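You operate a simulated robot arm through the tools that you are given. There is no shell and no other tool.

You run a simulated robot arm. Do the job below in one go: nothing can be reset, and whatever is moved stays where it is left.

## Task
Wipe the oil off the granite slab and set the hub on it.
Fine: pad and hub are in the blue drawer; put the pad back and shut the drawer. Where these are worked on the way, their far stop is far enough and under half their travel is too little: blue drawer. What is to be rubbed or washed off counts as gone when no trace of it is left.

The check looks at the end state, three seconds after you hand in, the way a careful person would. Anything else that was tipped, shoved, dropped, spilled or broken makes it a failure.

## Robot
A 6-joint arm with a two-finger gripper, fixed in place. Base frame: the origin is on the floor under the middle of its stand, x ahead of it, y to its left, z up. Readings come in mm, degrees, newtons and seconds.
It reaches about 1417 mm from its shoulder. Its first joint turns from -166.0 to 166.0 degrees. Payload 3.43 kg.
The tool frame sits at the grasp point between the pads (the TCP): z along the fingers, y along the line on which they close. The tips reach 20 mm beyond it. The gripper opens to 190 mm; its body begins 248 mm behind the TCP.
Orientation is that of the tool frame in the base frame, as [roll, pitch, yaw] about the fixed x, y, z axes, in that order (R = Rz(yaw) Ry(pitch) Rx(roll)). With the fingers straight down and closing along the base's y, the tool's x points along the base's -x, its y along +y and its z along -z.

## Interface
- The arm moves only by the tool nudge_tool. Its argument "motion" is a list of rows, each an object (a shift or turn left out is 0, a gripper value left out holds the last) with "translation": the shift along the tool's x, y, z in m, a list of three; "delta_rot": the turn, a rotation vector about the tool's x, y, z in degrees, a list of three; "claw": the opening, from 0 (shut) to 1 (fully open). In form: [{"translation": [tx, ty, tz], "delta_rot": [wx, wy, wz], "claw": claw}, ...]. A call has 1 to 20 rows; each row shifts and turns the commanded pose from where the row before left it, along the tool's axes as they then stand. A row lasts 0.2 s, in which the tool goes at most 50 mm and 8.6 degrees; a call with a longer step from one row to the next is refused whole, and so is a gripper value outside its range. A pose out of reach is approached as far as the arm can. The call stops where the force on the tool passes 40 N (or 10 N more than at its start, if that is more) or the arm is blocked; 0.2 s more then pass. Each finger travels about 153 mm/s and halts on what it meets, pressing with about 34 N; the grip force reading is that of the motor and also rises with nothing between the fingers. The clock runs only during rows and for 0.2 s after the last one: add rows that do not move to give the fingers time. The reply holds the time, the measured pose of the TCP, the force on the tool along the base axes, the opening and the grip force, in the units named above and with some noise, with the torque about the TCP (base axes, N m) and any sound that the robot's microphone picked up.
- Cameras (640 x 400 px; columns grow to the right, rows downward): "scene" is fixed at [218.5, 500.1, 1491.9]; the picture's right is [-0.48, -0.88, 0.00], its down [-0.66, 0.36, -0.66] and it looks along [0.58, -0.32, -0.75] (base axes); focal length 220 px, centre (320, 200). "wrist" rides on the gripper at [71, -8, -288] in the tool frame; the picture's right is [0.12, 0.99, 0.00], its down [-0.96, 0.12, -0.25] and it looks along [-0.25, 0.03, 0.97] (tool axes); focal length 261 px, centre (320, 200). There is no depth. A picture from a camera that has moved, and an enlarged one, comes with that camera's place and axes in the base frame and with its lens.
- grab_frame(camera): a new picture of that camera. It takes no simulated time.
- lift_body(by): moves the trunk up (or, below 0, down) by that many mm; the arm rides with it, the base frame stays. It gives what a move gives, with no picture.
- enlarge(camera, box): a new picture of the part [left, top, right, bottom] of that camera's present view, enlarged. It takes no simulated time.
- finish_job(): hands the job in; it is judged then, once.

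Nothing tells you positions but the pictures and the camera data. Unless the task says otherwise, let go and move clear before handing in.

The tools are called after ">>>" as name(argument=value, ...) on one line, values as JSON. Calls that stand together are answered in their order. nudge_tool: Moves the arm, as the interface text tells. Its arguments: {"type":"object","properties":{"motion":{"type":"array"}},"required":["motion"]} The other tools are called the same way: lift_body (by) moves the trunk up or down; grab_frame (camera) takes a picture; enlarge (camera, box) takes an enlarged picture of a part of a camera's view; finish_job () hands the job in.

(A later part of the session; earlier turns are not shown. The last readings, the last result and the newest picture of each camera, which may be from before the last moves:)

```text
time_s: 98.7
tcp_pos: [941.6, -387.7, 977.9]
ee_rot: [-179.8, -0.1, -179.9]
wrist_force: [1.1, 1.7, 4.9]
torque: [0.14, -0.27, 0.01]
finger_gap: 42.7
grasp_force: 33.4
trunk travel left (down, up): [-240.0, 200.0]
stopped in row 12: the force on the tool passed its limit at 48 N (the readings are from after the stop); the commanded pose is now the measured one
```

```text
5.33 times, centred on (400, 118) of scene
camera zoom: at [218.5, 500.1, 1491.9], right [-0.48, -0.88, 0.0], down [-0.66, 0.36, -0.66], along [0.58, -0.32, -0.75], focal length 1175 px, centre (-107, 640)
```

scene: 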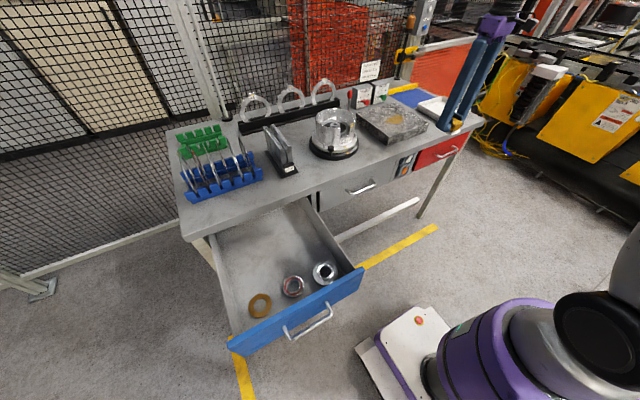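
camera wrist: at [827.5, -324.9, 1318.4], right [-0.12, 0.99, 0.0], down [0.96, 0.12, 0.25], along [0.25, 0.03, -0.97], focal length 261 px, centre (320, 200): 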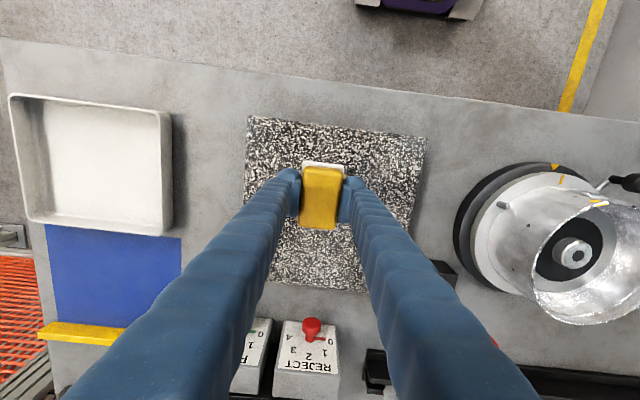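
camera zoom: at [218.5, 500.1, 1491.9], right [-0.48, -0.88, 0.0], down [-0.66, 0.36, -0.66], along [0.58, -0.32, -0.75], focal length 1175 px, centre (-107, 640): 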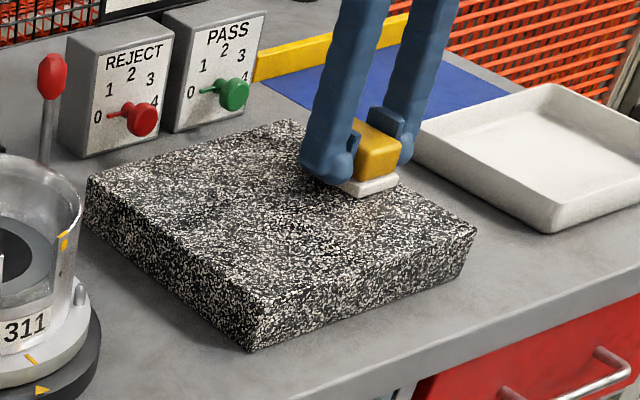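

That stroke tripped the force limit, but the slab hasn't moved and most of the oil is gone. I continue more gently along the back strip.

>>> nudge_tool(motion=[{"translation": [0, 0.006, 0]}, {"translation": [0, 0.0115, 0]}, {"translation": [0, 0.0115, 0]}, {"translation": [0, 0.0115, 0]}, {"translation": [0, 0.0115, 0]}, {"translation": [0, 0.0115, 0]}, {"translation": [0, 0.0115, 0]}, {"translation": [0, 0.0115, 0]}, {"translation": [0, 0.0115, 0]}, {"translation": [0, 0.0115, 0]}, {"translation": [0, 0.0115, 0]}, {"translation": [0, 0.0115, 0]}, {"translation": [0, 0.0115, 0]}, {"translation": [0, 0.0115, 0]}, {"translation": [0, 0.0115, 0]}])

>>> enlarge(camera="scene", box=[350, 80, 450, 155])

```text
time_s: 101.9
tcp_pos: [938.8, -220.8, 978.3]
ee_rot: [-180.0, 0.0, -179.8]
wrist_force: [-0.3, -2.0, 17.4]
torque: [-0.04, -0.14, 0.07]
finger_gap: 42.6
grasp_force: 34.4
trunk travel left (down, up): [-240.0, 200.0]
```

```text
5.33 times, centred on (400, 118) of scene
camera zoom: at [218.5, 500.1, 1491.9], right [-0.48, -0.88, 0.0], down [-0.66, 0.36, -0.66], along [0.58, -0.32, -0.75], focal length 1175 px, centre (-107, 640)
```

zoom: 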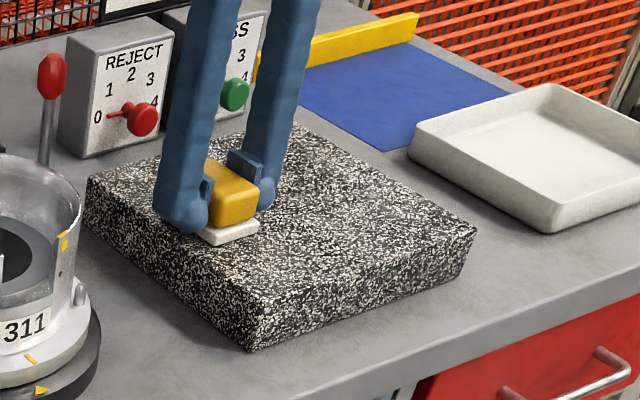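

Looks clean from here. I make two more overlapping passes to be thorough.

>>> nudge_tool(motion=[{"translation": [0.009, 0, -0.0005]}, {"translation": [0.009, 0, 0]}, {"translation": [0, -0.006, 0]}, {"translation": [0, -0.0115, 0]}, {"translation": [0, -0.0115, 0]}, {"translation": [0, -0.0115, 0]}, {"translation": [0, -0.0115, 0]}, {"translation": [0, -0.0115, 0]}, {"translation": [0, -0.0115, 0]}, {"translation": [0, -0.0115, 0]}, {"translation": [0, -0.0115, 0]}, {"translation": [0, -0.0115, 0]}, {"translation": [0, -0.0115, 0]}, {"translation": [0, -0.0115, 0]}, {"translation": [0, -0.0115, 0]}, {"translation": [0, -0.0115, 0]}, {"translation": [0, -0.0115, 0]}])

>>> nudge_tool(motion=[{"translation": [0.009, 0, 0]}, {"translation": [0.009, 0, 0]}, {"translation": [0.009, 0, 0]}, {"translation": [0, 0.006, 0]}, {"translation": [0, 0.0115, 0]}, {"translation": [0, 0.0115, 0]}, {"translation": [0, 0.0115, 0]}, {"translation": [0, 0.0115, 0]}, {"translation": [0, 0.0115, 0]}, {"translation": [0, 0.0115, 0]}, {"translation": [0, 0.0115, 0]}, {"translation": [0, 0.0115, 0]}, {"translation": [0, 0.0115, 0]}, {"translation": [0, 0.0115, 0]}, {"translation": [0, 0.0115, 0]}, {"translation": [0, 0.0115, 0]}, {"translation": [0, 0.0115, 0]}])

```text
time_s: 105.5
tcp_pos: [923.1, -388.6, 978.2]
ee_rot: [-179.7, -0.2, -179.9]
wrist_force: [1.1, -1.2, 4.5]
torque: [0.04, -0.07, -0.01]
finger_gap: 42.6
grasp_force: 33.7
trunk travel left (down, up): [-240.0, 200.0]
```

```text
time_s: 109.1
tcp_pos: [896.1, -234.0, 977.4]
ee_rot: [-179.9, 0.0, -179.8]
wrist_force: [0.4, 0.7, 4.0]
torque: [0.05, 0.04, 0.06]
finger_gap: 42.7
grasp_force: 34.1
trunk travel left (down, up): [-240.0, 200.0]
```

Now I lift the pad and move it back off the slab to inspect the surface.

>>> nudge_tool(motion=[{"translation": [0, 0, -0.02]}, {"translation": [0, 0, -0.03]}, {"translation": [0, 0, -0.04]}, {"translation": [0.03, -0.01, -0.02]}, {"translation": [0.04, -0.01, 0]}, {"translation": [0.045, -0.01, 0]}, {"translation": [0.045, -0.01, 0]}, {"translation": [0.045, -0.01, 0]}, {"translation": [0.045, -0.01, 0]}])

>>> grab_frame(camera="wrist")

>>> enlarge(camera="wrist", box=[220, 230, 420, 400])

>>> enlarge(camera="scene", box=[350, 90, 440, 150])

```text
time_s: 111.1
tcp_pos: [643.8, -295.0, 1089.2]
ee_rot: [-179.8, 0.0, -179.9]
wrist_force: [-0.3, -0.7, -0.8]
torque: [0.01, -0.07, 0.01]
finger_gap: 42.5
grasp_force: 33.7
trunk travel left (down, up): [-240.0, 200.0]
```

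```text
taken
camera wrist: at [573.9, -303.3, 1376.8], right [-0.12, 0.99, 0.0], down [0.96, 0.12, 0.25], along [0.25, 0.03, -0.97], focal length 261 px, centre (320, 200)
```

wrist: 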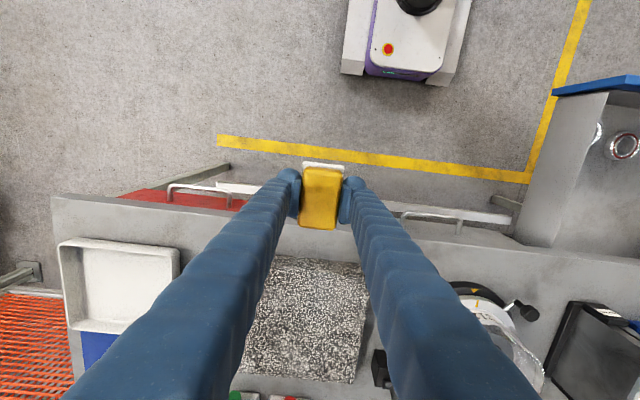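

```text
2.35 times, centred on (320, 315) of wrist
camera zoom: at [573.9, -303.3, 1376.8], right [-0.12, 0.99, 0.0], down [0.96, 0.12, 0.25], along [0.25, 0.03, -0.97], focal length 613 px, centre (320, -71)
```

zoom: 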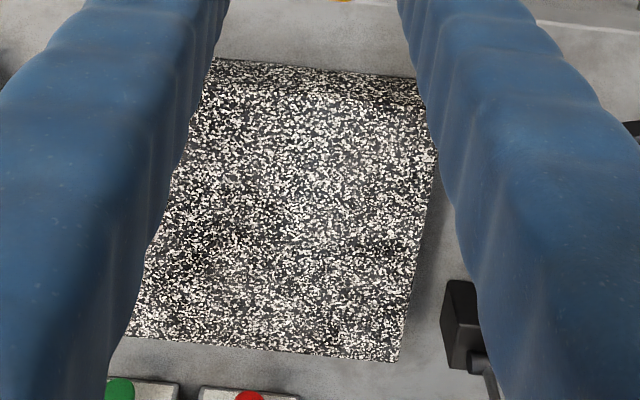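

```text
6.67 times, centred on (395, 120) of scene
camera zoom: at [218.5, 500.1, 1491.9], right [-0.48, -0.88, 0.0], down [-0.66, 0.36, -0.66], along [0.58, -0.32, -0.75], focal length 1469 px, centre (-180, 733)
```

zoom: 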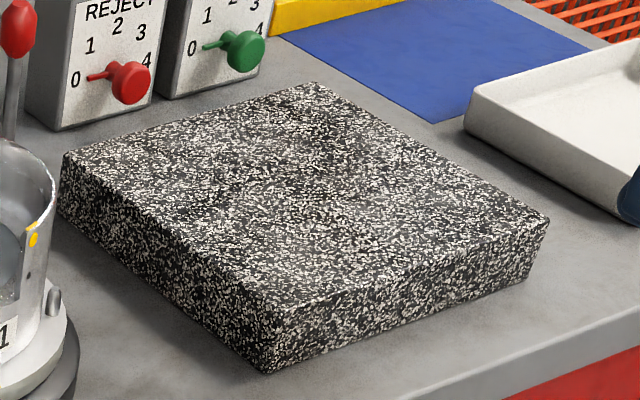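

The surface looks clean. I zoom harder to check for faint traces.

>>> enlarge(camera="wrist", box=[265, 260, 365, 330])

>>> enlarge(camera="wrist", box=[240, 310, 340, 380])

>>> enlarge(camera="scene", box=[375, 100, 425, 135])

```text
5.71 times, centred on (315, 295) of wrist
camera zoom: at [573.9, -303.3, 1376.8], right [-0.12, 0.99, 0.0], down [0.96, 0.12, 0.25], along [0.25, 0.03, -0.97], focal length 1489 px, centre (349, -343)
```

zoom: 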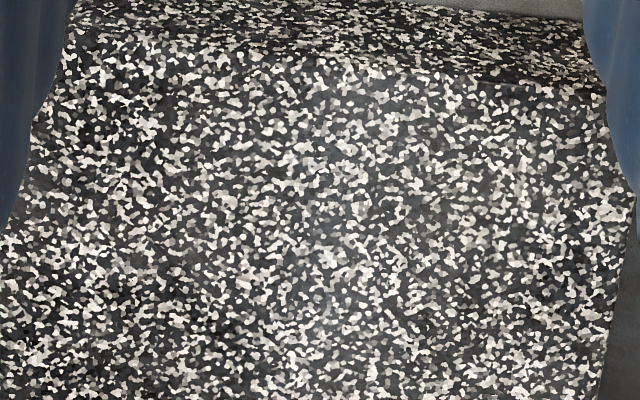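

```text
5.71 times, centred on (290, 345) of wrist
camera zoom: at [573.9, -303.3, 1376.8], right [-0.12, 0.99, 0.0], down [0.96, 0.12, 0.25], along [0.25, 0.03, -0.97], focal length 1489 px, centre (491, -629)
```

zoom: 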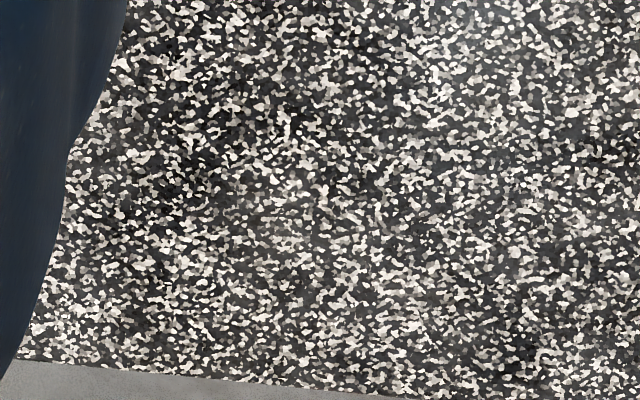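

```text
11.43 times, centred on (400, 118) of scene
camera zoom: at [218.5, 500.1, 1491.9], right [-0.48, -0.88, 0.0], down [-0.66, 0.36, -0.66], along [0.58, -0.32, -0.75], focal length 2519 px, centre (-594, 1143)
```

zoom: 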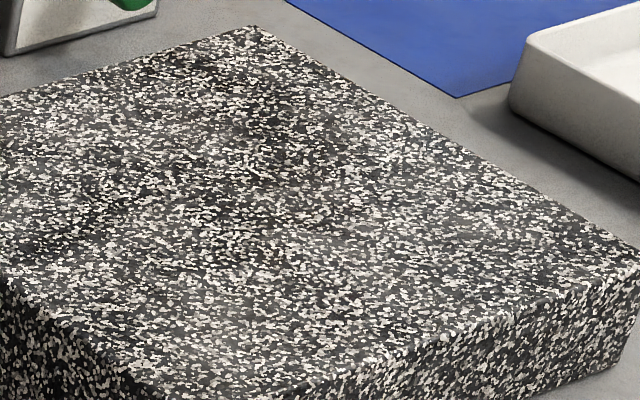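

>>> enlarge(camera="wrist", box=[255, 300, 295, 340])

>>> enlarge(camera="wrist", box=[290, 300, 340, 340])

>>> enlarge(camera="wrist", box=[290, 270, 350, 310])

```text
10.00 times, centred on (275, 320) of wrist
camera zoom: at [573.9, -303.3, 1376.8], right [-0.12, 0.99, 0.0], down [0.96, 0.12, 0.25], along [0.25, 0.03, -0.97], focal length 2606 px, centre (770, -1000)
```

zoom: 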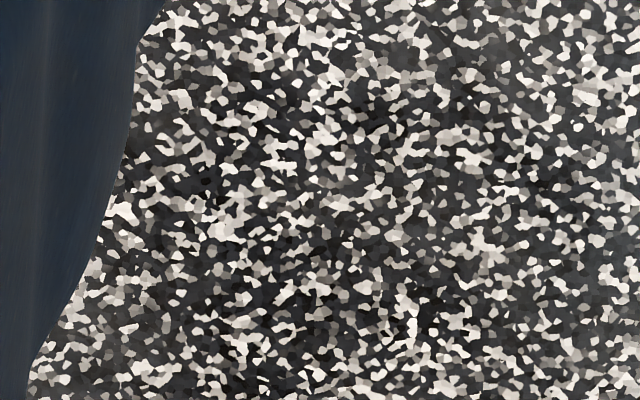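

```text
10.00 times, centred on (315, 320) of wrist
camera zoom: at [573.9, -303.3, 1376.8], right [-0.12, 0.99, 0.0], down [0.96, 0.12, 0.25], along [0.25, 0.03, -0.97], focal length 2606 px, centre (370, -1000)
```

zoom: 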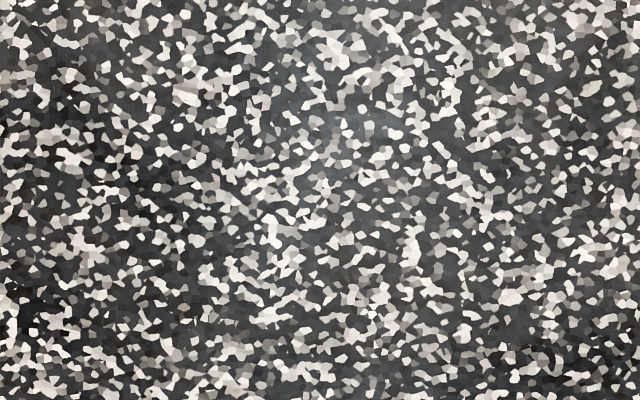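

```text
10.00 times, centred on (320, 290) of wrist
camera zoom: at [573.9, -303.3, 1376.8], right [-0.12, 0.99, 0.0], down [0.96, 0.12, 0.25], along [0.25, 0.03, -0.97], focal length 2606 px, centre (320, -700)
```

zoom: 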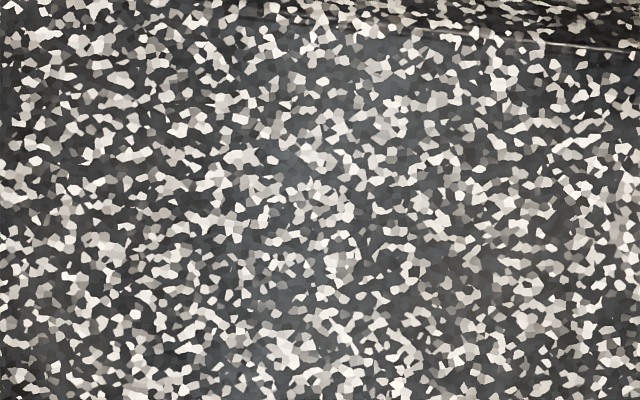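

The stain is gone with no trace left. I return the trunk to its earlier height and carry the pad back to its spot in the blue drawer.

>>> nudge_tool(motion=[{"translation": [0, 0, -0.045]}, {"translation": [0, 0, -0.045]}, {"translation": [0, 0, -0.045]}])

>>> lift_body(by=-200)

>>> nudge_tool(motion=[{"translation": [0, 0.049, 0]}, {"translation": [0, 0.049, 0]}, {"translation": [0, 0.049, 0]}, {"translation": [0, 0.049, 0]}, {"translation": [0, 0.049, 0]}, {"translation": [0, 0.049, 0]}, {"translation": [0, 0.049, 0]}, {"translation": [0, 0.049, 0]}, {"translation": [0, 0.049, 0]}, {"translation": [0, 0.049, 0]}, {"translation": [0, 0.049, 0]}, {"translation": [0, 0.049, 0]}, {"translation": [0, 0.049, 0]}, {"translation": [0, 0.049, 0]}, {"translation": [0, 0.049, 0.0]}])

>>> grab_frame(camera="wrist")

```text
time_s: 111.9
tcp_pos: [645.2, -294.6, 1224.1]
ee_rot: [-179.9, 0.0, -179.9]
wrist_force: [0.1, 0.7, -0.9]
torque: [0.02, -0.04, 0.01]
finger_gap: 42.7
grasp_force: 34.2
trunk travel left (down, up): [-240.0, 200.0]
```

```text
time_s: 114.1
tcp_pos: [645.6, -292.6, 1024.3]
ee_rot: [-179.9, -0.1, -179.9]
wrist_force: [0.7, 0.7, -0.9]
torque: [0.03, -0.03, 0.03]
finger_gap: 42.8
grasp_force: 34.0
trunk travel left (down, up): [-40.0, 400.0]
```

```text
time_s: 117.3
tcp_pos: [643.8, 442.7, 1023.3]
ee_rot: [-179.8, -0.1, -180.0]
wrist_force: [-0.5, -0.3, -0.3]
torque: [0.11, 0.02, 0.01]
finger_gap: 42.5
grasp_force: 34.0
trunk travel left (down, up): [-40.0, 400.0]
```

```text
taken
camera wrist: at [574.0, 433.9, 1311.4], right [-0.12, 0.99, 0.0], down [0.96, 0.12, 0.25], along [0.24, 0.03, -0.97], focal length 261 px, centre (320, 200)
```

wrist: 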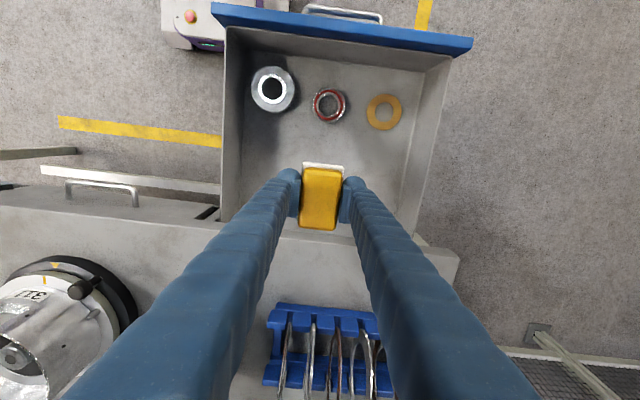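

I lower the pad to its original spot and set it down.

>>> nudge_tool(motion=[{"translation": [-0.0003, 0.0044, 0.04]}, {"translation": [-0.0003, 0.0044, 0.04]}, {"translation": [-0.0003, 0.0044, 0.04]}, {"translation": [-0.0003, 0.0044, 0.04]}, {"translation": [-0.0003, 0.0044, 0.04]}, {"translation": [-0.0003, 0.0044, 0.04]}, {"translation": [-0.0003, 0.0044, 0.04]}, {"translation": [0, 0, 0.0025]}, {"translation": [0, 0, 0.0025]}])

```text
time_s: 119.3
tcp_pos: [645.8, 473.2, 736.5]
ee_rot: [-179.9, 0.0, -179.9]
wrist_force: [-0.8, 0.3, -1.2]
torque: [-0.01, -0.06, 0.03]
finger_gap: 42.7
grasp_force: 34.3
trunk travel left (down, up): [-40.0, 400.0]
```

>>> nudge_tool(motion=[{"translation": [0, 0, 0.001]}])

>>> nudge_tool(motion=[{"translation": [0, 0, 0.001]}])

```text
time_s: 119.7
tcp_pos: [646.3, 472.1, 734.1]
ee_rot: [-179.8, 0.0, -179.9]
wrist_force: [-0.9, 0.3, -0.6]
torque: [0.04, 0.0, -0.03]
finger_gap: 42.6
grasp_force: 33.6
trunk travel left (down, up): [-40.0, 400.0]
```

```text
time_s: 120.1
tcp_pos: [645.4, 471.9, 734.8]
ee_rot: [-179.9, -0.1, -180.0]
wrist_force: [-0.6, 0.8, 6.3]
torque: [0.17, 0.06, 0.01]
finger_gap: 42.6
grasp_force: 33.6
trunk travel left (down, up): [-40.0, 400.0]
```

The pad touches the drawer floor. I open the fingers and lift away.

>>> nudge_tool(motion=[{"claw": 0.45}, {"translation": [0, 0, 0]}, {"translation": [0, 0, -0.02]}, {"translation": [0, 0, -0.04]}, {"translation": [0, 0, -0.04]}, {"translation": [0, 0, -0.04]}, {"translation": [0, 0, -0.04]}, {"translation": [0, 0, -0.04]}])

>>> grab_frame(camera="wrist")

>>> grab_frame(camera="scene")

```text
time_s: 121.9
tcp_pos: [646.4, 471.8, 954.4]
ee_rot: [-179.9, 0.0, -179.9]
wrist_force: [0.3, -0.4, 0.2]
torque: [0.0, -0.06, -0.03]
finger_gap: 85.1
grasp_force: 0.1
trunk travel left (down, up): [-40.0, 400.0]
```

```text
taken
camera wrist: at [576.3, 463.7, 1242.8], right [-0.12, 0.99, 0.0], down [0.96, 0.12, 0.25], along [0.25, 0.03, -0.97], focal length 261 px, centre (320, 200)
```

wrist: 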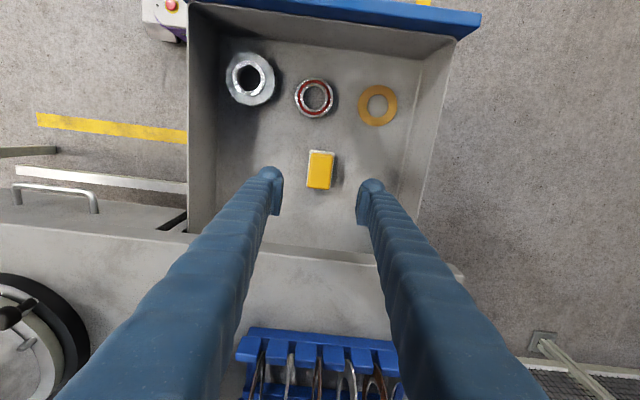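

```text
taken
```

scene: 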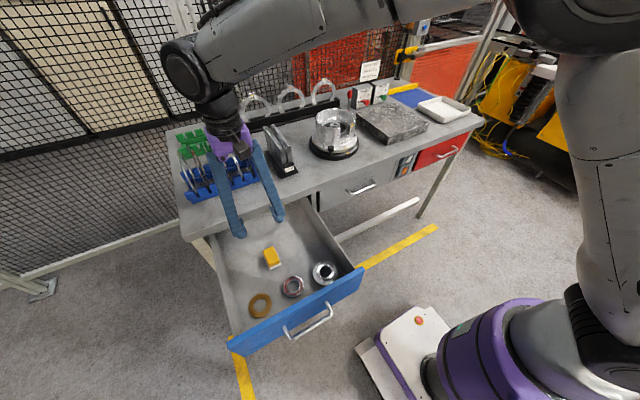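

The pad is back in place. Next is the hub near (496, 323), which sits close to the drawer wall, so I'll grip its raised boss with the fingers closing along x. I roll the tool 90° and move over it.

>>> nudge_tool(motion=[{"delta_rot": [0, 0, 8.18]}, {"delta_rot": [0, 0, 8.18]}, {"delta_rot": [0, 0, 8.18]}, {"delta_rot": [0, 0, 8.18]}, {"delta_rot": [0, 0, 8.18]}, {"delta_rot": [0, 0, 8.18]}, {"delta_rot": [0, 0, 8.18]}, {"delta_rot": [0, 0, 8.18]}, {"delta_rot": [0, 0, 8.18]}, {"delta_rot": [0, 0, 8.18]}, {"delta_rot": [0, 0, 8.18]}, {"translation": [-0.0294, -0.0292, 0.01]}, {"translation": [-0.0294, -0.0292, 0.01]}, {"translation": [-0.0294, -0.0292, 0.01]}, {"translation": [-0.0294, -0.0292, 0.01]}, {"translation": [-0.0294, -0.0292, 0.01]}])

>>> grab_frame(camera="wrist")

>>> grab_frame(camera="scene")

```text
time_s: 125.3
tcp_pos: [501.1, 323.0, 903.9]
ee_rot: [179.9, 0.2, 90.1]
wrist_force: [0.1, 0.4, -0.7]
torque: [-0.07, -0.03, -0.03]
finger_gap: 85.4
grasp_force: 0.1
trunk travel left (down, up): [-40.0, 400.0]
```

```text
taken
camera wrist: at [492.7, 394.1, 1191.9], right [0.99, 0.12, 0.0], down [0.12, -0.96, 0.25], along [0.03, -0.25, -0.97], focal length 261 px, centre (320, 200)
```

wrist: 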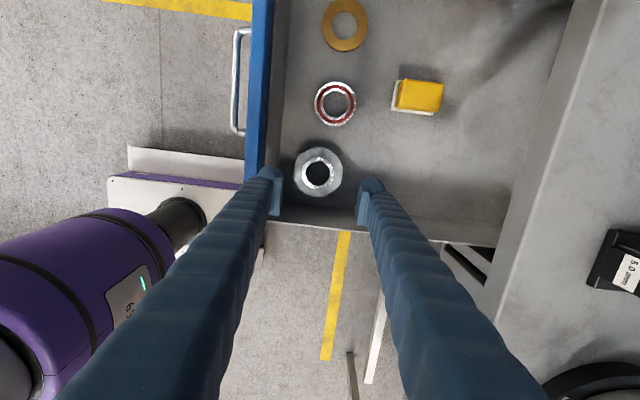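

```text
taken
```

scene: 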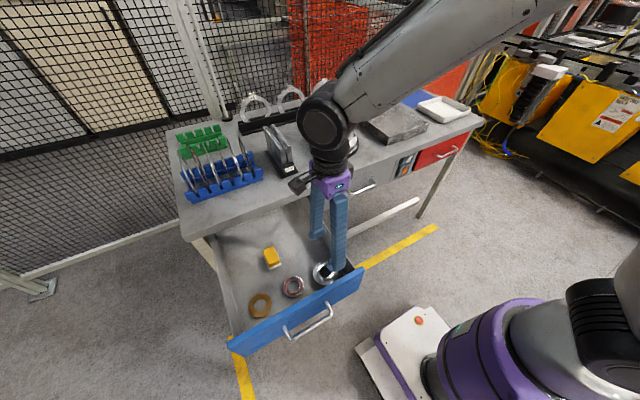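

>>> enlarge(camera="wrist", box=[250, 110, 410, 230])

>>> enlarge(camera="scene", box=[290, 250, 370, 310])

```text
3.33 times, centred on (330, 170) of wrist
camera zoom: at [492.7, 394.1, 1191.9], right [0.99, 0.12, 0.0], down [0.12, -0.96, 0.25], along [0.03, -0.25, -0.97], focal length 869 px, centre (287, 300)
```

zoom: 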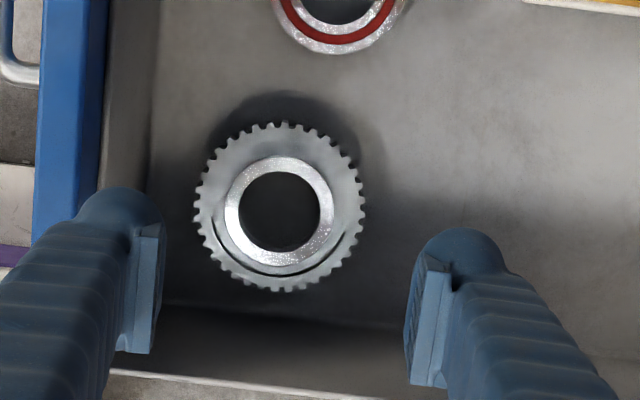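

```text
6.67 times, centred on (330, 280) of scene
camera zoom: at [218.5, 500.1, 1491.9], right [-0.48, -0.88, 0.0], down [-0.66, 0.36, -0.66], along [0.58, -0.32, -0.75], focal length 1469 px, centre (253, -333)
```

zoom: 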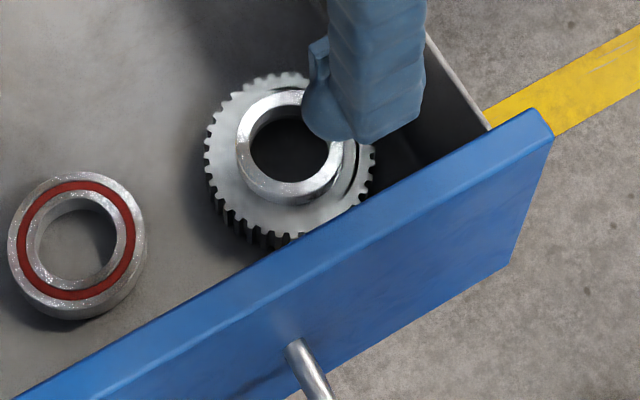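

>>> enlarge(camera="scene", box=[310, 255, 340, 285])

>>> enlarge(camera="wrist", box=[290, 140, 350, 200])

```text
13.33 times, centred on (325, 270) of scene
camera zoom: at [218.5, 500.1, 1491.9], right [-0.48, -0.88, 0.0], down [-0.66, 0.36, -0.66], along [0.58, -0.32, -0.75], focal length 2938 px, centre (253, -733)
```

zoom: 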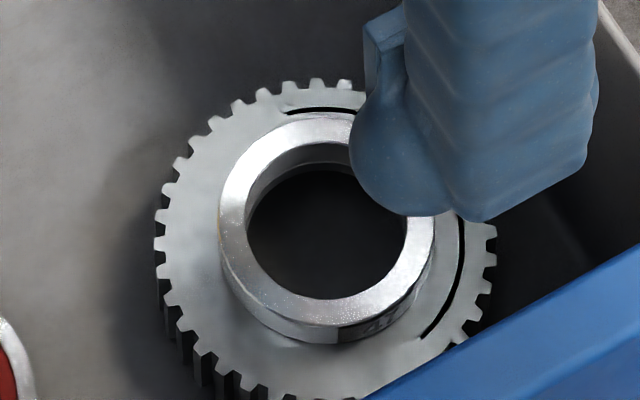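

```text
6.67 times, centred on (320, 170) of wrist
camera zoom: at [492.7, 394.1, 1191.9], right [0.99, 0.12, 0.0], down [0.12, -0.96, 0.25], along [0.03, -0.25, -0.97], focal length 1738 px, centre (320, 400)
```

zoom: 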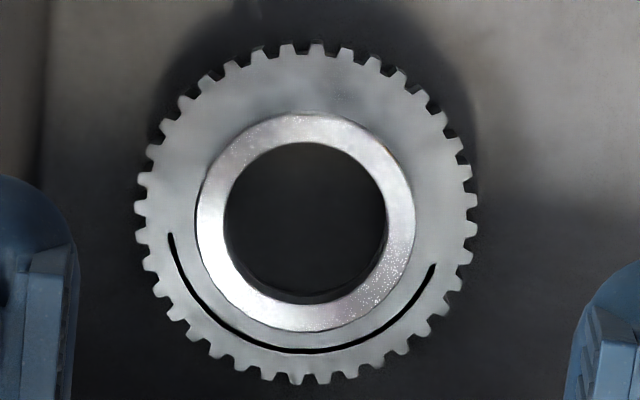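

The boss is only about 8 mm high and the hub sits 25 mm from the front panel, so I can't reach the teeth there. I'll take the boss lightly, slide the hub into open drawer floor, then re-grip it by its outside. First I narrow the fingers and come down above it.

>>> nudge_tool(motion=[{"translation": [0.0004, -0.0022, 0.0], "claw": 0.36}, {"translation": [0.0004, -0.0022, 0.0]}, {"translation": [0, 0, 0.035]}, {"translation": [0, 0, 0.035]}, {"translation": [0, 0, 0.035]}])

>>> grab_frame(camera="wrist")

>>> enlarge(camera="wrist", box=[260, 140, 380, 230])

>>> enlarge(camera="scene", box=[290, 230, 370, 290])

```text
time_s: 126.5
tcp_pos: [497.2, 324.8, 798.0]
ee_rot: [-179.9, 0.1, 90.2]
wrist_force: [-0.3, -0.5, -0.3]
torque: [0.01, 0.02, -0.01]
finger_gap: 68.5
grasp_force: 0.0
trunk travel left (down, up): [-40.0, 400.0]
```

```text
taken
camera wrist: at [488.0, 395.6, 1086.1], right [0.99, 0.12, 0.0], down [0.12, -0.96, 0.25], along [0.03, -0.25, -0.97], focal length 261 px, centre (320, 200)
```

wrist: 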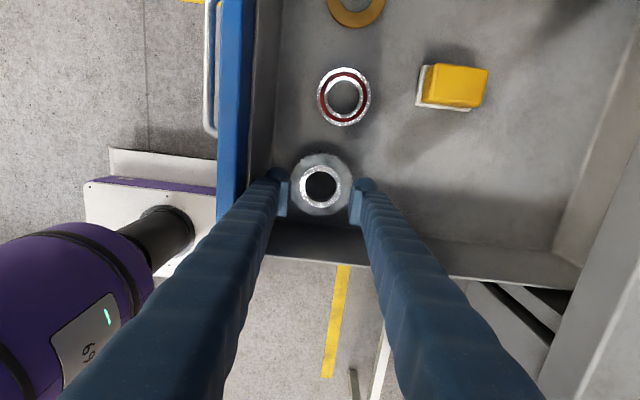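

```text
4.44 times, centred on (320, 185) of wrist
camera zoom: at [488.0, 395.6, 1086.1], right [0.99, 0.12, 0.0], down [0.12, -0.96, 0.25], along [0.03, -0.25, -0.97], focal length 1158 px, centre (320, 267)
```

zoom: 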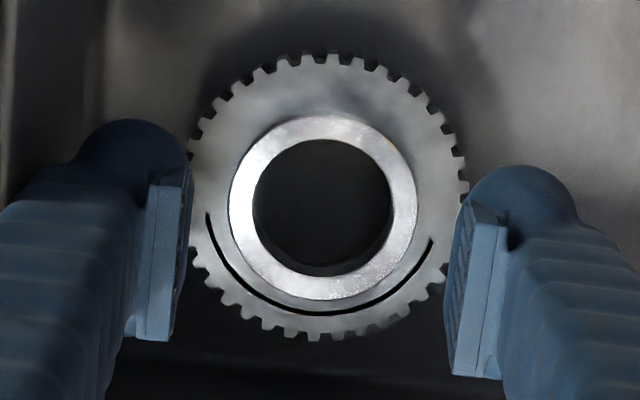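

```text
6.67 times, centred on (330, 260) of scene
camera zoom: at [218.5, 500.1, 1491.9], right [-0.48, -0.88, 0.0], down [-0.66, 0.36, -0.66], along [0.58, -0.32, -0.75], focal length 1469 px, centre (253, -200)
```

zoom: 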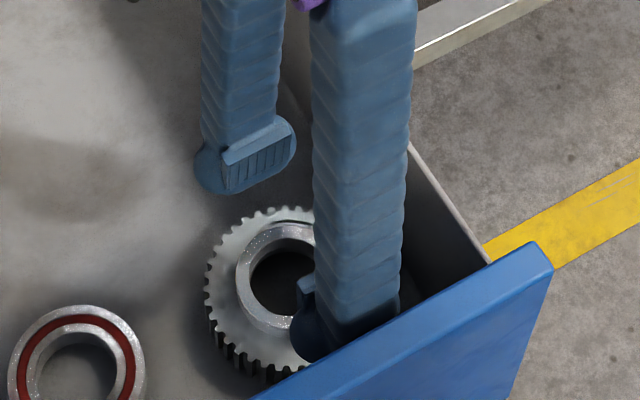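

The finger beside the front panel has almost no clearance. If I close diagonally, both walls clear by several millimetres. I go up, turn the gripper and come back down.

>>> nudge_tool(motion=[{"translation": [0, 0, -0.035]}, {"translation": [0, 0, -0.035]}, {"translation": [0, 0, -0.035]}, {"delta_rot": [0, 0, -8.44]}, {"delta_rot": [0, 0, -8.44]}, {"delta_rot": [0, 0, -8.44]}, {"delta_rot": [0, 0, -8.44]}, {"delta_rot": [0, 0, -8.44]}, {"delta_rot": [0, 0, -8.44]}, {"delta_rot": [0, 0, -8.44]}, {"delta_rot": [0, 0, -8.44]}, {"delta_rot": [0, 0, -8.44]}, {"delta_rot": [0, 0, -8.44]}, {"delta_rot": [0, 0, -8.44]}, {"delta_rot": [0, 0, -8.44]}, {"delta_rot": [0, 0, -8.44]}, {"delta_rot": [0, 0, -8.44]}, {"delta_rot": [0, 0, -8.44]}, {"delta_rot": [0, 0, -8.44]}])

>>> grab_frame(camera="wrist")

```text
time_s: 130.5
tcp_pos: [495.2, 325.0, 902.4]
ee_rot: [-179.8, -0.1, -134.6]
wrist_force: [-0.1, 0.6, 0.5]
torque: [-0.01, 0.0, -0.02]
finger_gap: 68.3
grasp_force: 0.0
trunk travel left (down, up): [-40.0, 400.0]
```

```text
taken
camera wrist: at [452.6, 269.7, 1192.1], right [-0.79, 0.61, 0.0], down [0.59, 0.77, 0.25], along [0.15, 0.19, -0.97], focal length 261 px, centre (320, 200)
```

wrist: 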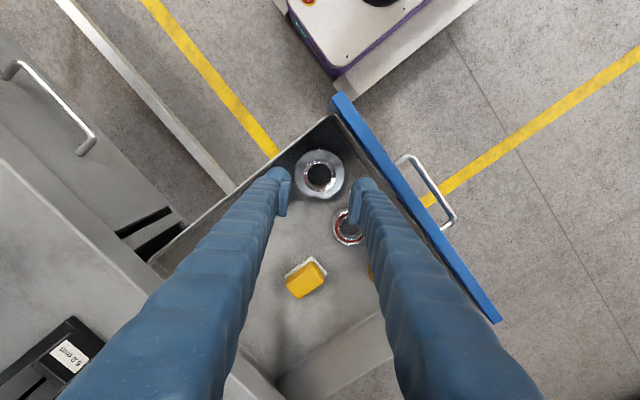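

>>> enlarge(camera="wrist", box=[250, 120, 410, 240])

```text
3.33 times, centred on (330, 180) of wrist
camera zoom: at [452.6, 269.7, 1192.1], right [-0.79, 0.61, 0.0], down [0.59, 0.77, 0.25], along [0.15, 0.19, -0.97], focal length 869 px, centre (287, 267)
```

zoom: 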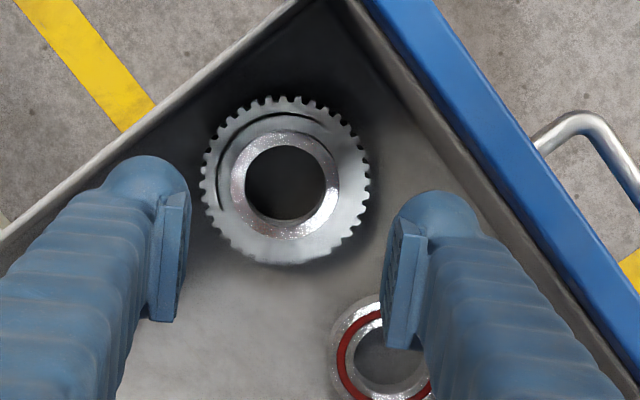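

>>> nudge_tool(motion=[{"translation": [-0.0018, -0.0025, 0.02]}, {"translation": [0, 0, 0.035]}, {"translation": [0, 0, 0.035]}, {"translation": [0, 0, 0.03]}, {"translation": [0, 0, 0.02]}])

>>> enlarge(camera="wrist", box=[250, 130, 390, 235])

>>> enlarge(camera="scene", box=[290, 230, 370, 290])

```text
time_s: 131.7
tcp_pos: [498.4, 324.1, 764.2]
ee_rot: [-179.9, -0.2, -134.8]
wrist_force: [-0.3, 0.6, 0.8]
torque: [0.0, -0.02, 0.01]
finger_gap: 68.5
grasp_force: 0.0
trunk travel left (down, up): [-40.0, 400.0]
```

```text
3.81 times, centred on (320, 182) of wrist
camera zoom: at [455.9, 269.3, 1052.7], right [-0.79, 0.62, 0.0], down [0.6, 0.76, 0.25], along [0.15, 0.19, -0.97], focal length 993 px, centre (320, 267)
```

zoom: 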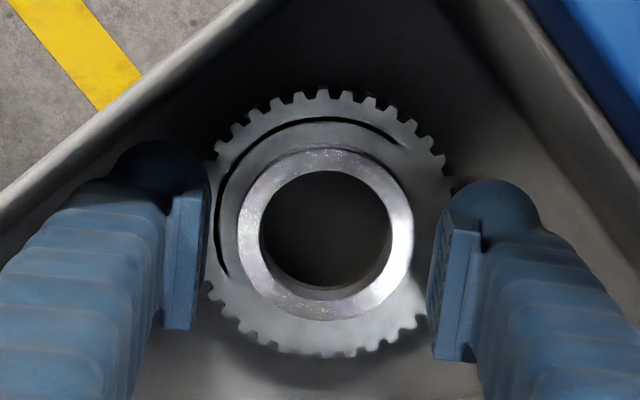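

```text
6.67 times, centred on (330, 260) of scene
camera zoom: at [218.5, 500.1, 1491.9], right [-0.48, -0.88, 0.0], down [-0.66, 0.36, -0.66], along [0.58, -0.32, -0.75], focal length 1469 px, centre (253, -200)
```

zoom: 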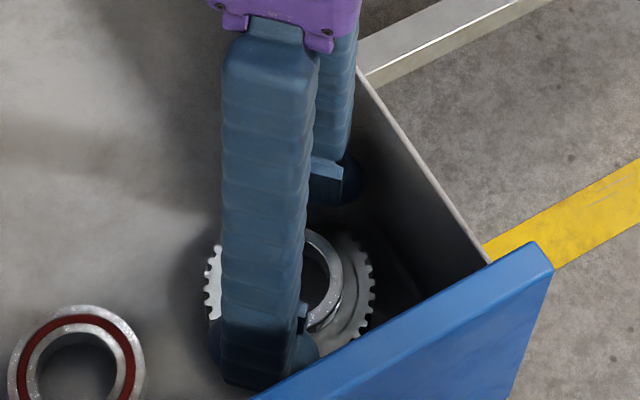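

>>> nudge_tool(motion=[{"translation": [-0.0024, 0.0016, 0.006]}, {"translation": [0, 0, 0.006]}, {"translation": [0, 0, 0.005]}])

>>> nudge_tool(motion=[{"translation": [0, 0, 0.002]}])

>>> nudge_tool(motion=[{"translation": [0, 0, 0.0015]}])

```text
time_s: 132.5
tcp_pos: [499.3, 326.3, 746.4]
ee_rot: [-179.8, 0.0, -134.9]
wrist_force: [-0.8, -1.6, 6.1]
torque: [0.15, 0.18, 0.07]
finger_gap: 68.3
grasp_force: 0.0
trunk travel left (down, up): [-40.0, 400.0]
```

```text
time_s: 132.9
tcp_pos: [499.9, 326.5, 746.6]
ee_rot: [-179.9, 0.1, -134.7]
wrist_force: [-0.3, -1.2, 30.1]
torque: [0.71, 0.69, 0.16]
finger_gap: 68.4
grasp_force: 0.1
trunk travel left (down, up): [-40.0, 400.0]
```

```text
time_s: 133.2
tcp_pos: [501.7, 326.7, 746.7]
ee_rot: [-179.8, 0.1, -134.8]
wrist_force: [-0.1, -6.6, 16.3]
torque: [0.35, 0.36, 0.29]
finger_gap: 68.1
grasp_force: 0.0
trunk travel left (down, up): [-40.0, 400.0]
stopped in row 1: the force on the tool passed its limit at 44 N (the readings are from after the stop); the commanded pose is now the measured one
```

The fingertips touch the top of the gear. I ease up 1.5 mm and close on the boss.

>>> nudge_tool(motion=[{"translation": [0, 0, -0.0015]}, {"claw": 0.2}, {"translation": [0, 0, 0]}, {"translation": [0, 0, 0]}])

>>> enlarge(camera="wrist", box=[250, 130, 390, 235])

```text
time_s: 133.8
tcp_pos: [505.2, 331.4, 759.7]
ee_rot: [-179.6, 1.3, -134.7]
wrist_force: [8.1, -7.5, 102.4]
torque: [0.36, 1.23, -0.51]
finger_gap: 0.0
grasp_force: 24.7
trunk travel left (down, up): [-40.0, 400.0]
stopped in row 2: the force on the tool passed its limit at 54 N (the readings are from after the stop); the commanded pose is now the measured one
```

```text
3.81 times, centred on (320, 182) of wrist
camera zoom: at [455.0, 272.2, 1045.9], right [-0.79, 0.61, -0.01], down [0.59, 0.76, 0.27], along [0.17, 0.21, -0.96], focal length 993 px, centre (320, 267)
```

zoom: 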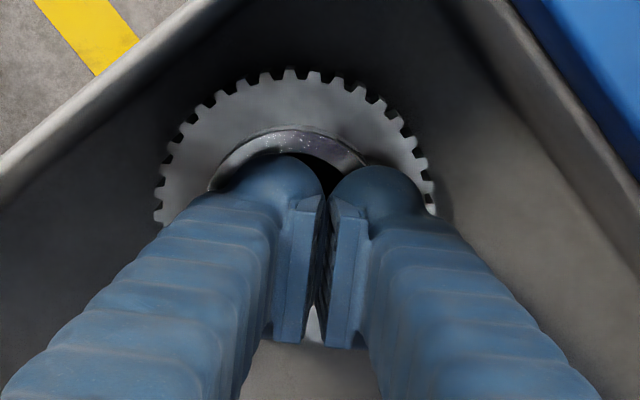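

The fingers slipped up over the boss and closed above it. I raise the tool at once to relieve the force.

>>> nudge_tool(motion=[{"translation": [0, 0, -0.01]}, {"translation": [0, 0, -0.02]}, {"translation": [0, 0, -0.03]}])

>>> grab_frame(camera="wrist")

>>> enlarge(camera="scene", box=[230, 220, 370, 325])

```text
time_s: 134.6
tcp_pos: [502.7, 327.6, 811.4]
ee_rot: [-179.8, 0.3, -134.8]
wrist_force: [0.3, -0.2, 0.1]
torque: [-0.03, 0.0, -0.01]
finger_gap: 38.2
grasp_force: 0.0
trunk travel left (down, up): [-40.0, 400.0]
```

```text
taken
camera wrist: at [458.0, 271.4, 1098.7], right [-0.79, 0.61, 0.0], down [0.59, 0.76, 0.25], along [0.16, 0.2, -0.97], focal length 261 px, centre (320, 200)
```

wrist: 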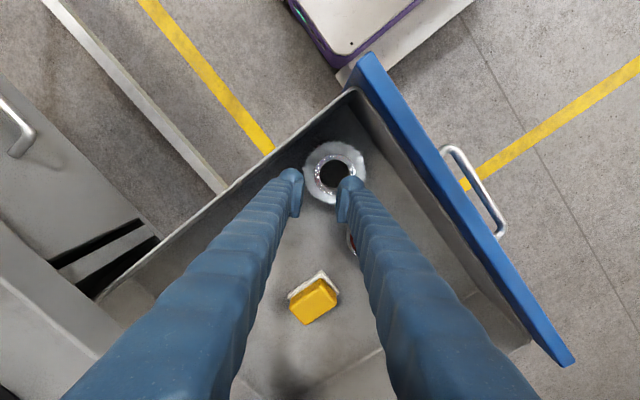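

```text
3.81 times, centred on (300, 272) of scene
camera zoom: at [218.5, 500.1, 1491.9], right [-0.48, -0.88, 0.0], down [-0.66, 0.36, -0.66], along [0.58, -0.32, -0.75], focal length 840 px, centre (396, -76)
```

zoom: 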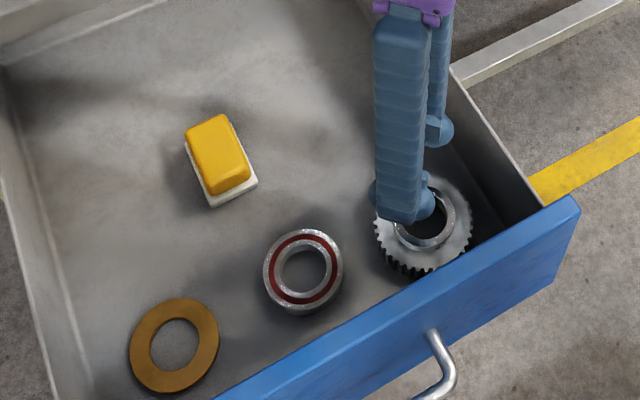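

>>> enlarge(camera="wrist", box=[260, 90, 420, 230])

>>> enlarge(camera="scene", box=[300, 250, 360, 295])

```text
2.86 times, centred on (340, 160) of wrist
camera zoom: at [458.0, 271.4, 1098.7], right [-0.79, 0.61, 0.0], down [0.59, 0.76, 0.25], along [0.16, 0.2, -0.97], focal length 745 px, centre (263, 314)
```

zoom: 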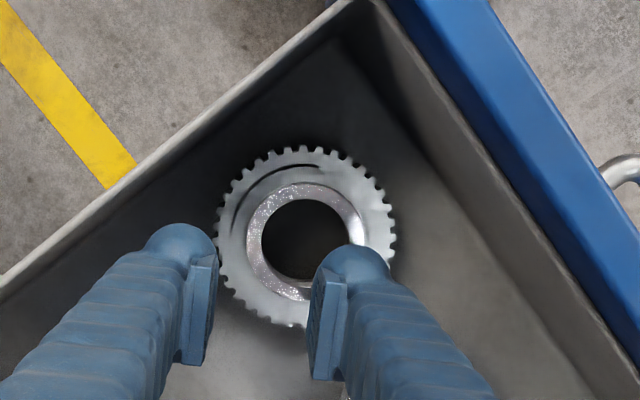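

```text
8.89 times, centred on (330, 272) of scene
camera zoom: at [218.5, 500.1, 1491.9], right [-0.48, -0.88, 0.0], down [-0.66, 0.36, -0.66], along [0.58, -0.32, -0.75], focal length 1959 px, centre (231, -444)
```

zoom: 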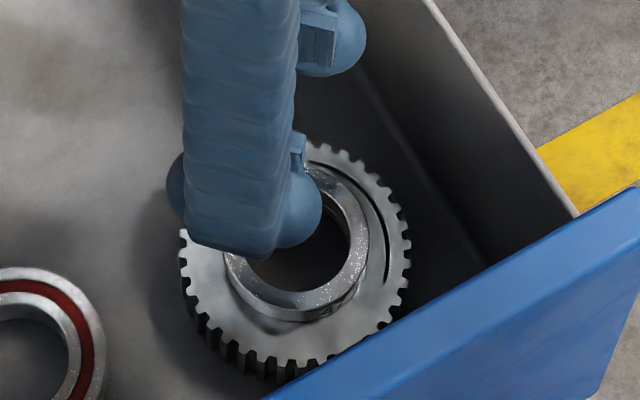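

The hub is still flat and undamaged, though the drawer slid out about 20 mm more. The pads end about 7 mm above the rounded tips, so the low boss can't be gripped. Instead I'll put one rounded fingertip into the bore and draw the hub a little way off the side wall (+y), which makes room to grip its teeth. I go up, turn and open first.

>>> nudge_tool(motion=[{"translation": [0, 0, -0.04]}, {"translation": [0, 0, -0.04]}, {"delta_rot": [0, 0, -7.47]}, {"delta_rot": [0, 0, -7.47]}, {"delta_rot": [0, 0, -7.47]}, {"delta_rot": [0, 0, -7.47]}, {"delta_rot": [0, 0, -7.47]}, {"delta_rot": [0, 0, -7.47]}, {"translation": [-0.001, -0.026, 0], "claw": 0.63}, {"translation": [-0.001, -0.026, 0]}])

>>> grab_frame(camera="wrist")

>>> grab_frame(camera="scene")

```text
time_s: 136.8
tcp_pos: [554.1, 330.3, 889.6]
ee_rot: [-179.8, 0.1, -89.9]
wrist_force: [-0.2, 0.1, -0.3]
torque: [0.0, 0.02, -0.01]
finger_gap: 119.7
grasp_force: 0.1
trunk travel left (down, up): [-40.0, 400.0]
```

```text
taken
camera wrist: at [561.3, 259.4, 1177.6], right [-0.99, -0.12, 0.0], down [-0.12, 0.96, 0.25], along [-0.03, 0.25, -0.97], focal length 261 px, centre (320, 200)
```

wrist: 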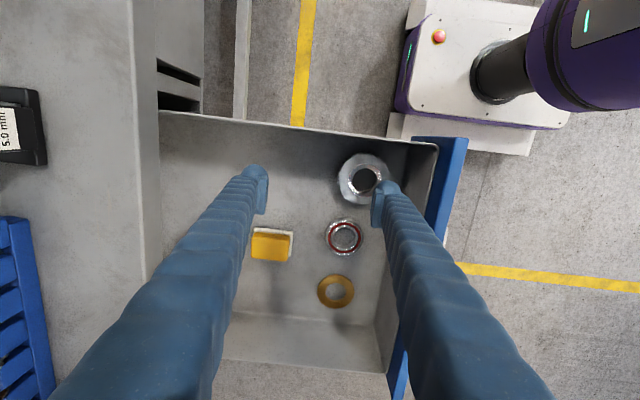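

```text
taken
```

scene: 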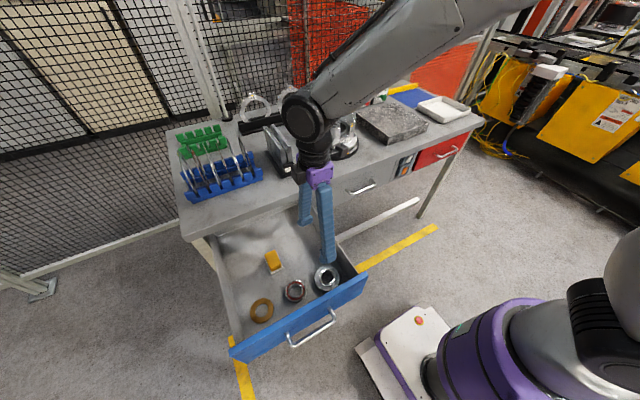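

>>> enlarge(camera="wrist", box=[320, 120, 440, 220])

>>> enlarge(camera="scene", box=[290, 240, 370, 300])

```text
4.00 times, centred on (380, 170) of wrist
camera zoom: at [561.3, 259.4, 1177.6], right [-0.99, -0.12, 0.0], down [-0.12, 0.96, 0.25], along [-0.03, 0.25, -0.97], focal length 1043 px, centre (80, 320)
```

zoom: 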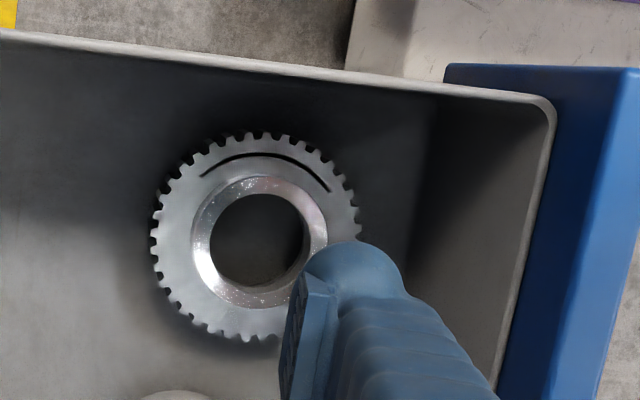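

```text
6.67 times, centred on (330, 270) of scene
camera zoom: at [218.5, 500.1, 1491.9], right [-0.48, -0.88, 0.0], down [-0.66, 0.36, -0.66], along [0.58, -0.32, -0.75], focal length 1469 px, centre (253, -267)
```

zoom: 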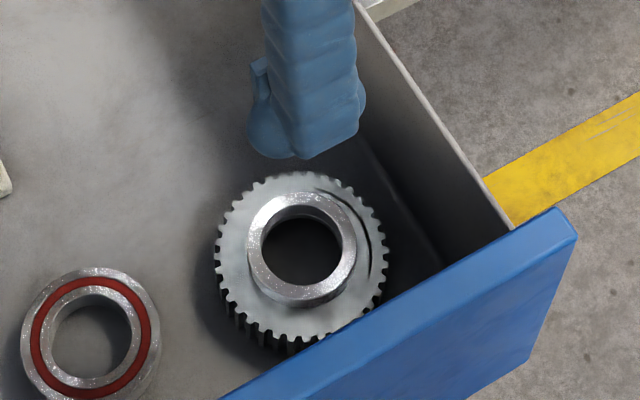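

The hub's centre is now (476.5, 329.6) with its boss top at z≈734. The left fingertip is right over the bore. I lower it until the rounded tip settles on the bore rim.

>>> nudge_tool(motion=[{"translation": [0.0007, 0.001, 0.04]}, {"translation": [0, 0, 0.04]}, {"translation": [0, 0, 0.035]}, {"translation": [0, 0, 0.012]}, {"translation": [0, 0, 0.005]}])

>>> enlarge(camera="scene", box=[290, 240, 370, 300])

>>> grab_frame(camera="wrist")

```text
time_s: 138.0
tcp_pos: [552.4, 329.7, 758.9]
ee_rot: [-179.7, 0.1, -90.0]
wrist_force: [0.0, 0.2, 0.3]
torque: [0.01, -0.04, 0.01]
finger_gap: 119.8
grasp_force: 0.1
trunk travel left (down, up): [-40.0, 400.0]
```

```text
6.67 times, centred on (330, 270) of scene
camera zoom: at [218.5, 500.1, 1491.9], right [-0.48, -0.88, 0.0], down [-0.66, 0.36, -0.66], along [0.58, -0.32, -0.75], focal length 1469 px, centre (253, -267)
```

zoom: 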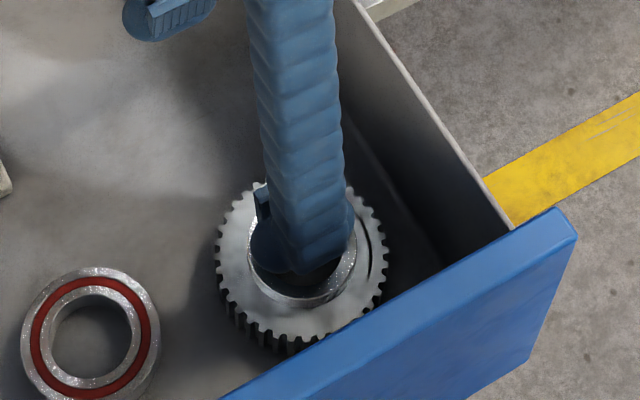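

```text
taken
camera wrist: at [560.3, 257.7, 1047.3], right [-0.99, -0.12, -0.01], down [-0.12, 0.96, 0.25], along [-0.02, 0.25, -0.97], focal length 261 px, centre (320, 200)
```

wrist: 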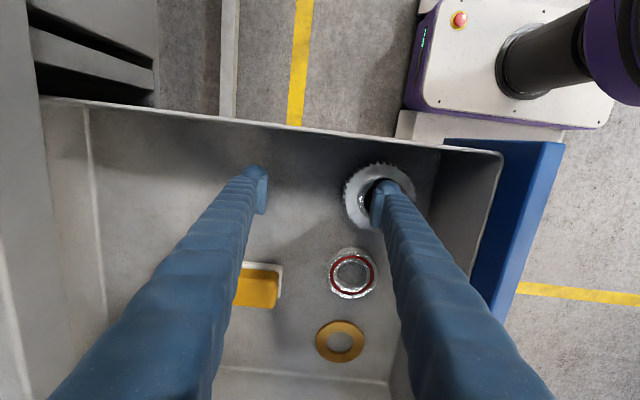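

>>> nudge_tool(motion=[{"translation": [0, 0, 0.003]}])

>>> nudge_tool(motion=[{"translation": [0, 0, 0.002]}])

>>> nudge_tool(motion=[{"translation": [0, 0, 0.002]}])

>>> nudge_tool(motion=[{"translation": [0, 0, 0.002]}])

```text
time_s: 138.4
tcp_pos: [552.7, 329.8, 755.1]
ee_rot: [-179.7, 0.1, -90.0]
wrist_force: [-0.4, 0.0, 0.0]
torque: [-0.03, -0.07, 0.0]
finger_gap: 119.6
grasp_force: 0.0
trunk travel left (down, up): [-40.0, 400.0]
```

```text
time_s: 138.8
tcp_pos: [553.3, 329.2, 753.3]
ee_rot: [-179.7, 0.1, -90.0]
wrist_force: [0.4, -0.6, 0.0]
torque: [0.03, 0.02, 0.02]
finger_gap: 119.7
grasp_force: 0.0
trunk travel left (down, up): [-40.0, 400.0]
```

```text
time_s: 139.2
tcp_pos: [553.5, 328.9, 751.9]
ee_rot: [-179.8, 0.1, -90.0]
wrist_force: [1.4, -1.8, 6.8]
torque: [0.11, 0.44, 0.21]
finger_gap: 119.6
grasp_force: 0.1
trunk travel left (down, up): [-40.0, 400.0]
```

```text
time_s: 139.6
tcp_pos: [552.8, 330.2, 753.1]
ee_rot: [-179.6, 0.1, -89.9]
wrist_force: [1.2, -8.9, 21.2]
torque: [0.3, 1.49, 0.68]
finger_gap: 121.0
grasp_force: 0.5
trunk travel left (down, up): [-40.0, 400.0]
```

The tip has settled on the rim. I draw the hub gently in +y.

>>> nudge_tool(motion=[{"translation": [-0.003, 0, 0]}, {"translation": [-0.003, 0, 0]}, {"translation": [-0.003, 0, 0]}])

>>> enlarge(camera="scene", box=[290, 240, 370, 300])

```text
time_s: 140.2
tcp_pos: [551.2, 335.2, 751.2]
ee_rot: [-179.8, 0.2, -89.9]
wrist_force: [-1.3, -4.2, 15.2]
torque: [0.18, 1.2, 0.29]
finger_gap: 121.9
grasp_force: 2.2
trunk travel left (down, up): [-40.0, 400.0]
stopped in row 3: the force on the tool passed its limit at 44 N (the readings are from after the stop); the commanded pose is now the measured one
```

```text
6.67 times, centred on (330, 270) of scene
camera zoom: at [218.5, 500.1, 1491.9], right [-0.48, -0.88, 0.0], down [-0.66, 0.36, -0.66], along [0.58, -0.32, -0.75], focal length 1469 px, centre (253, -267)
```

zoom: 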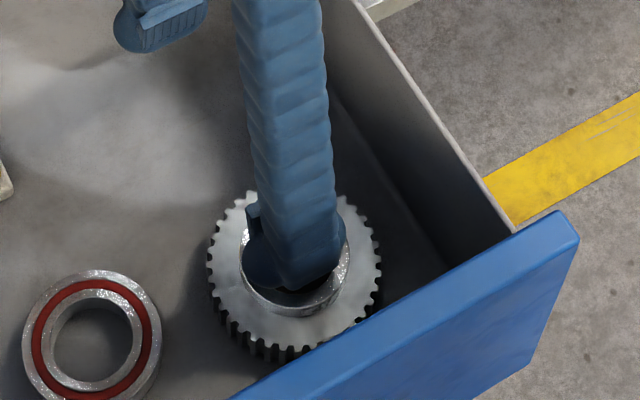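

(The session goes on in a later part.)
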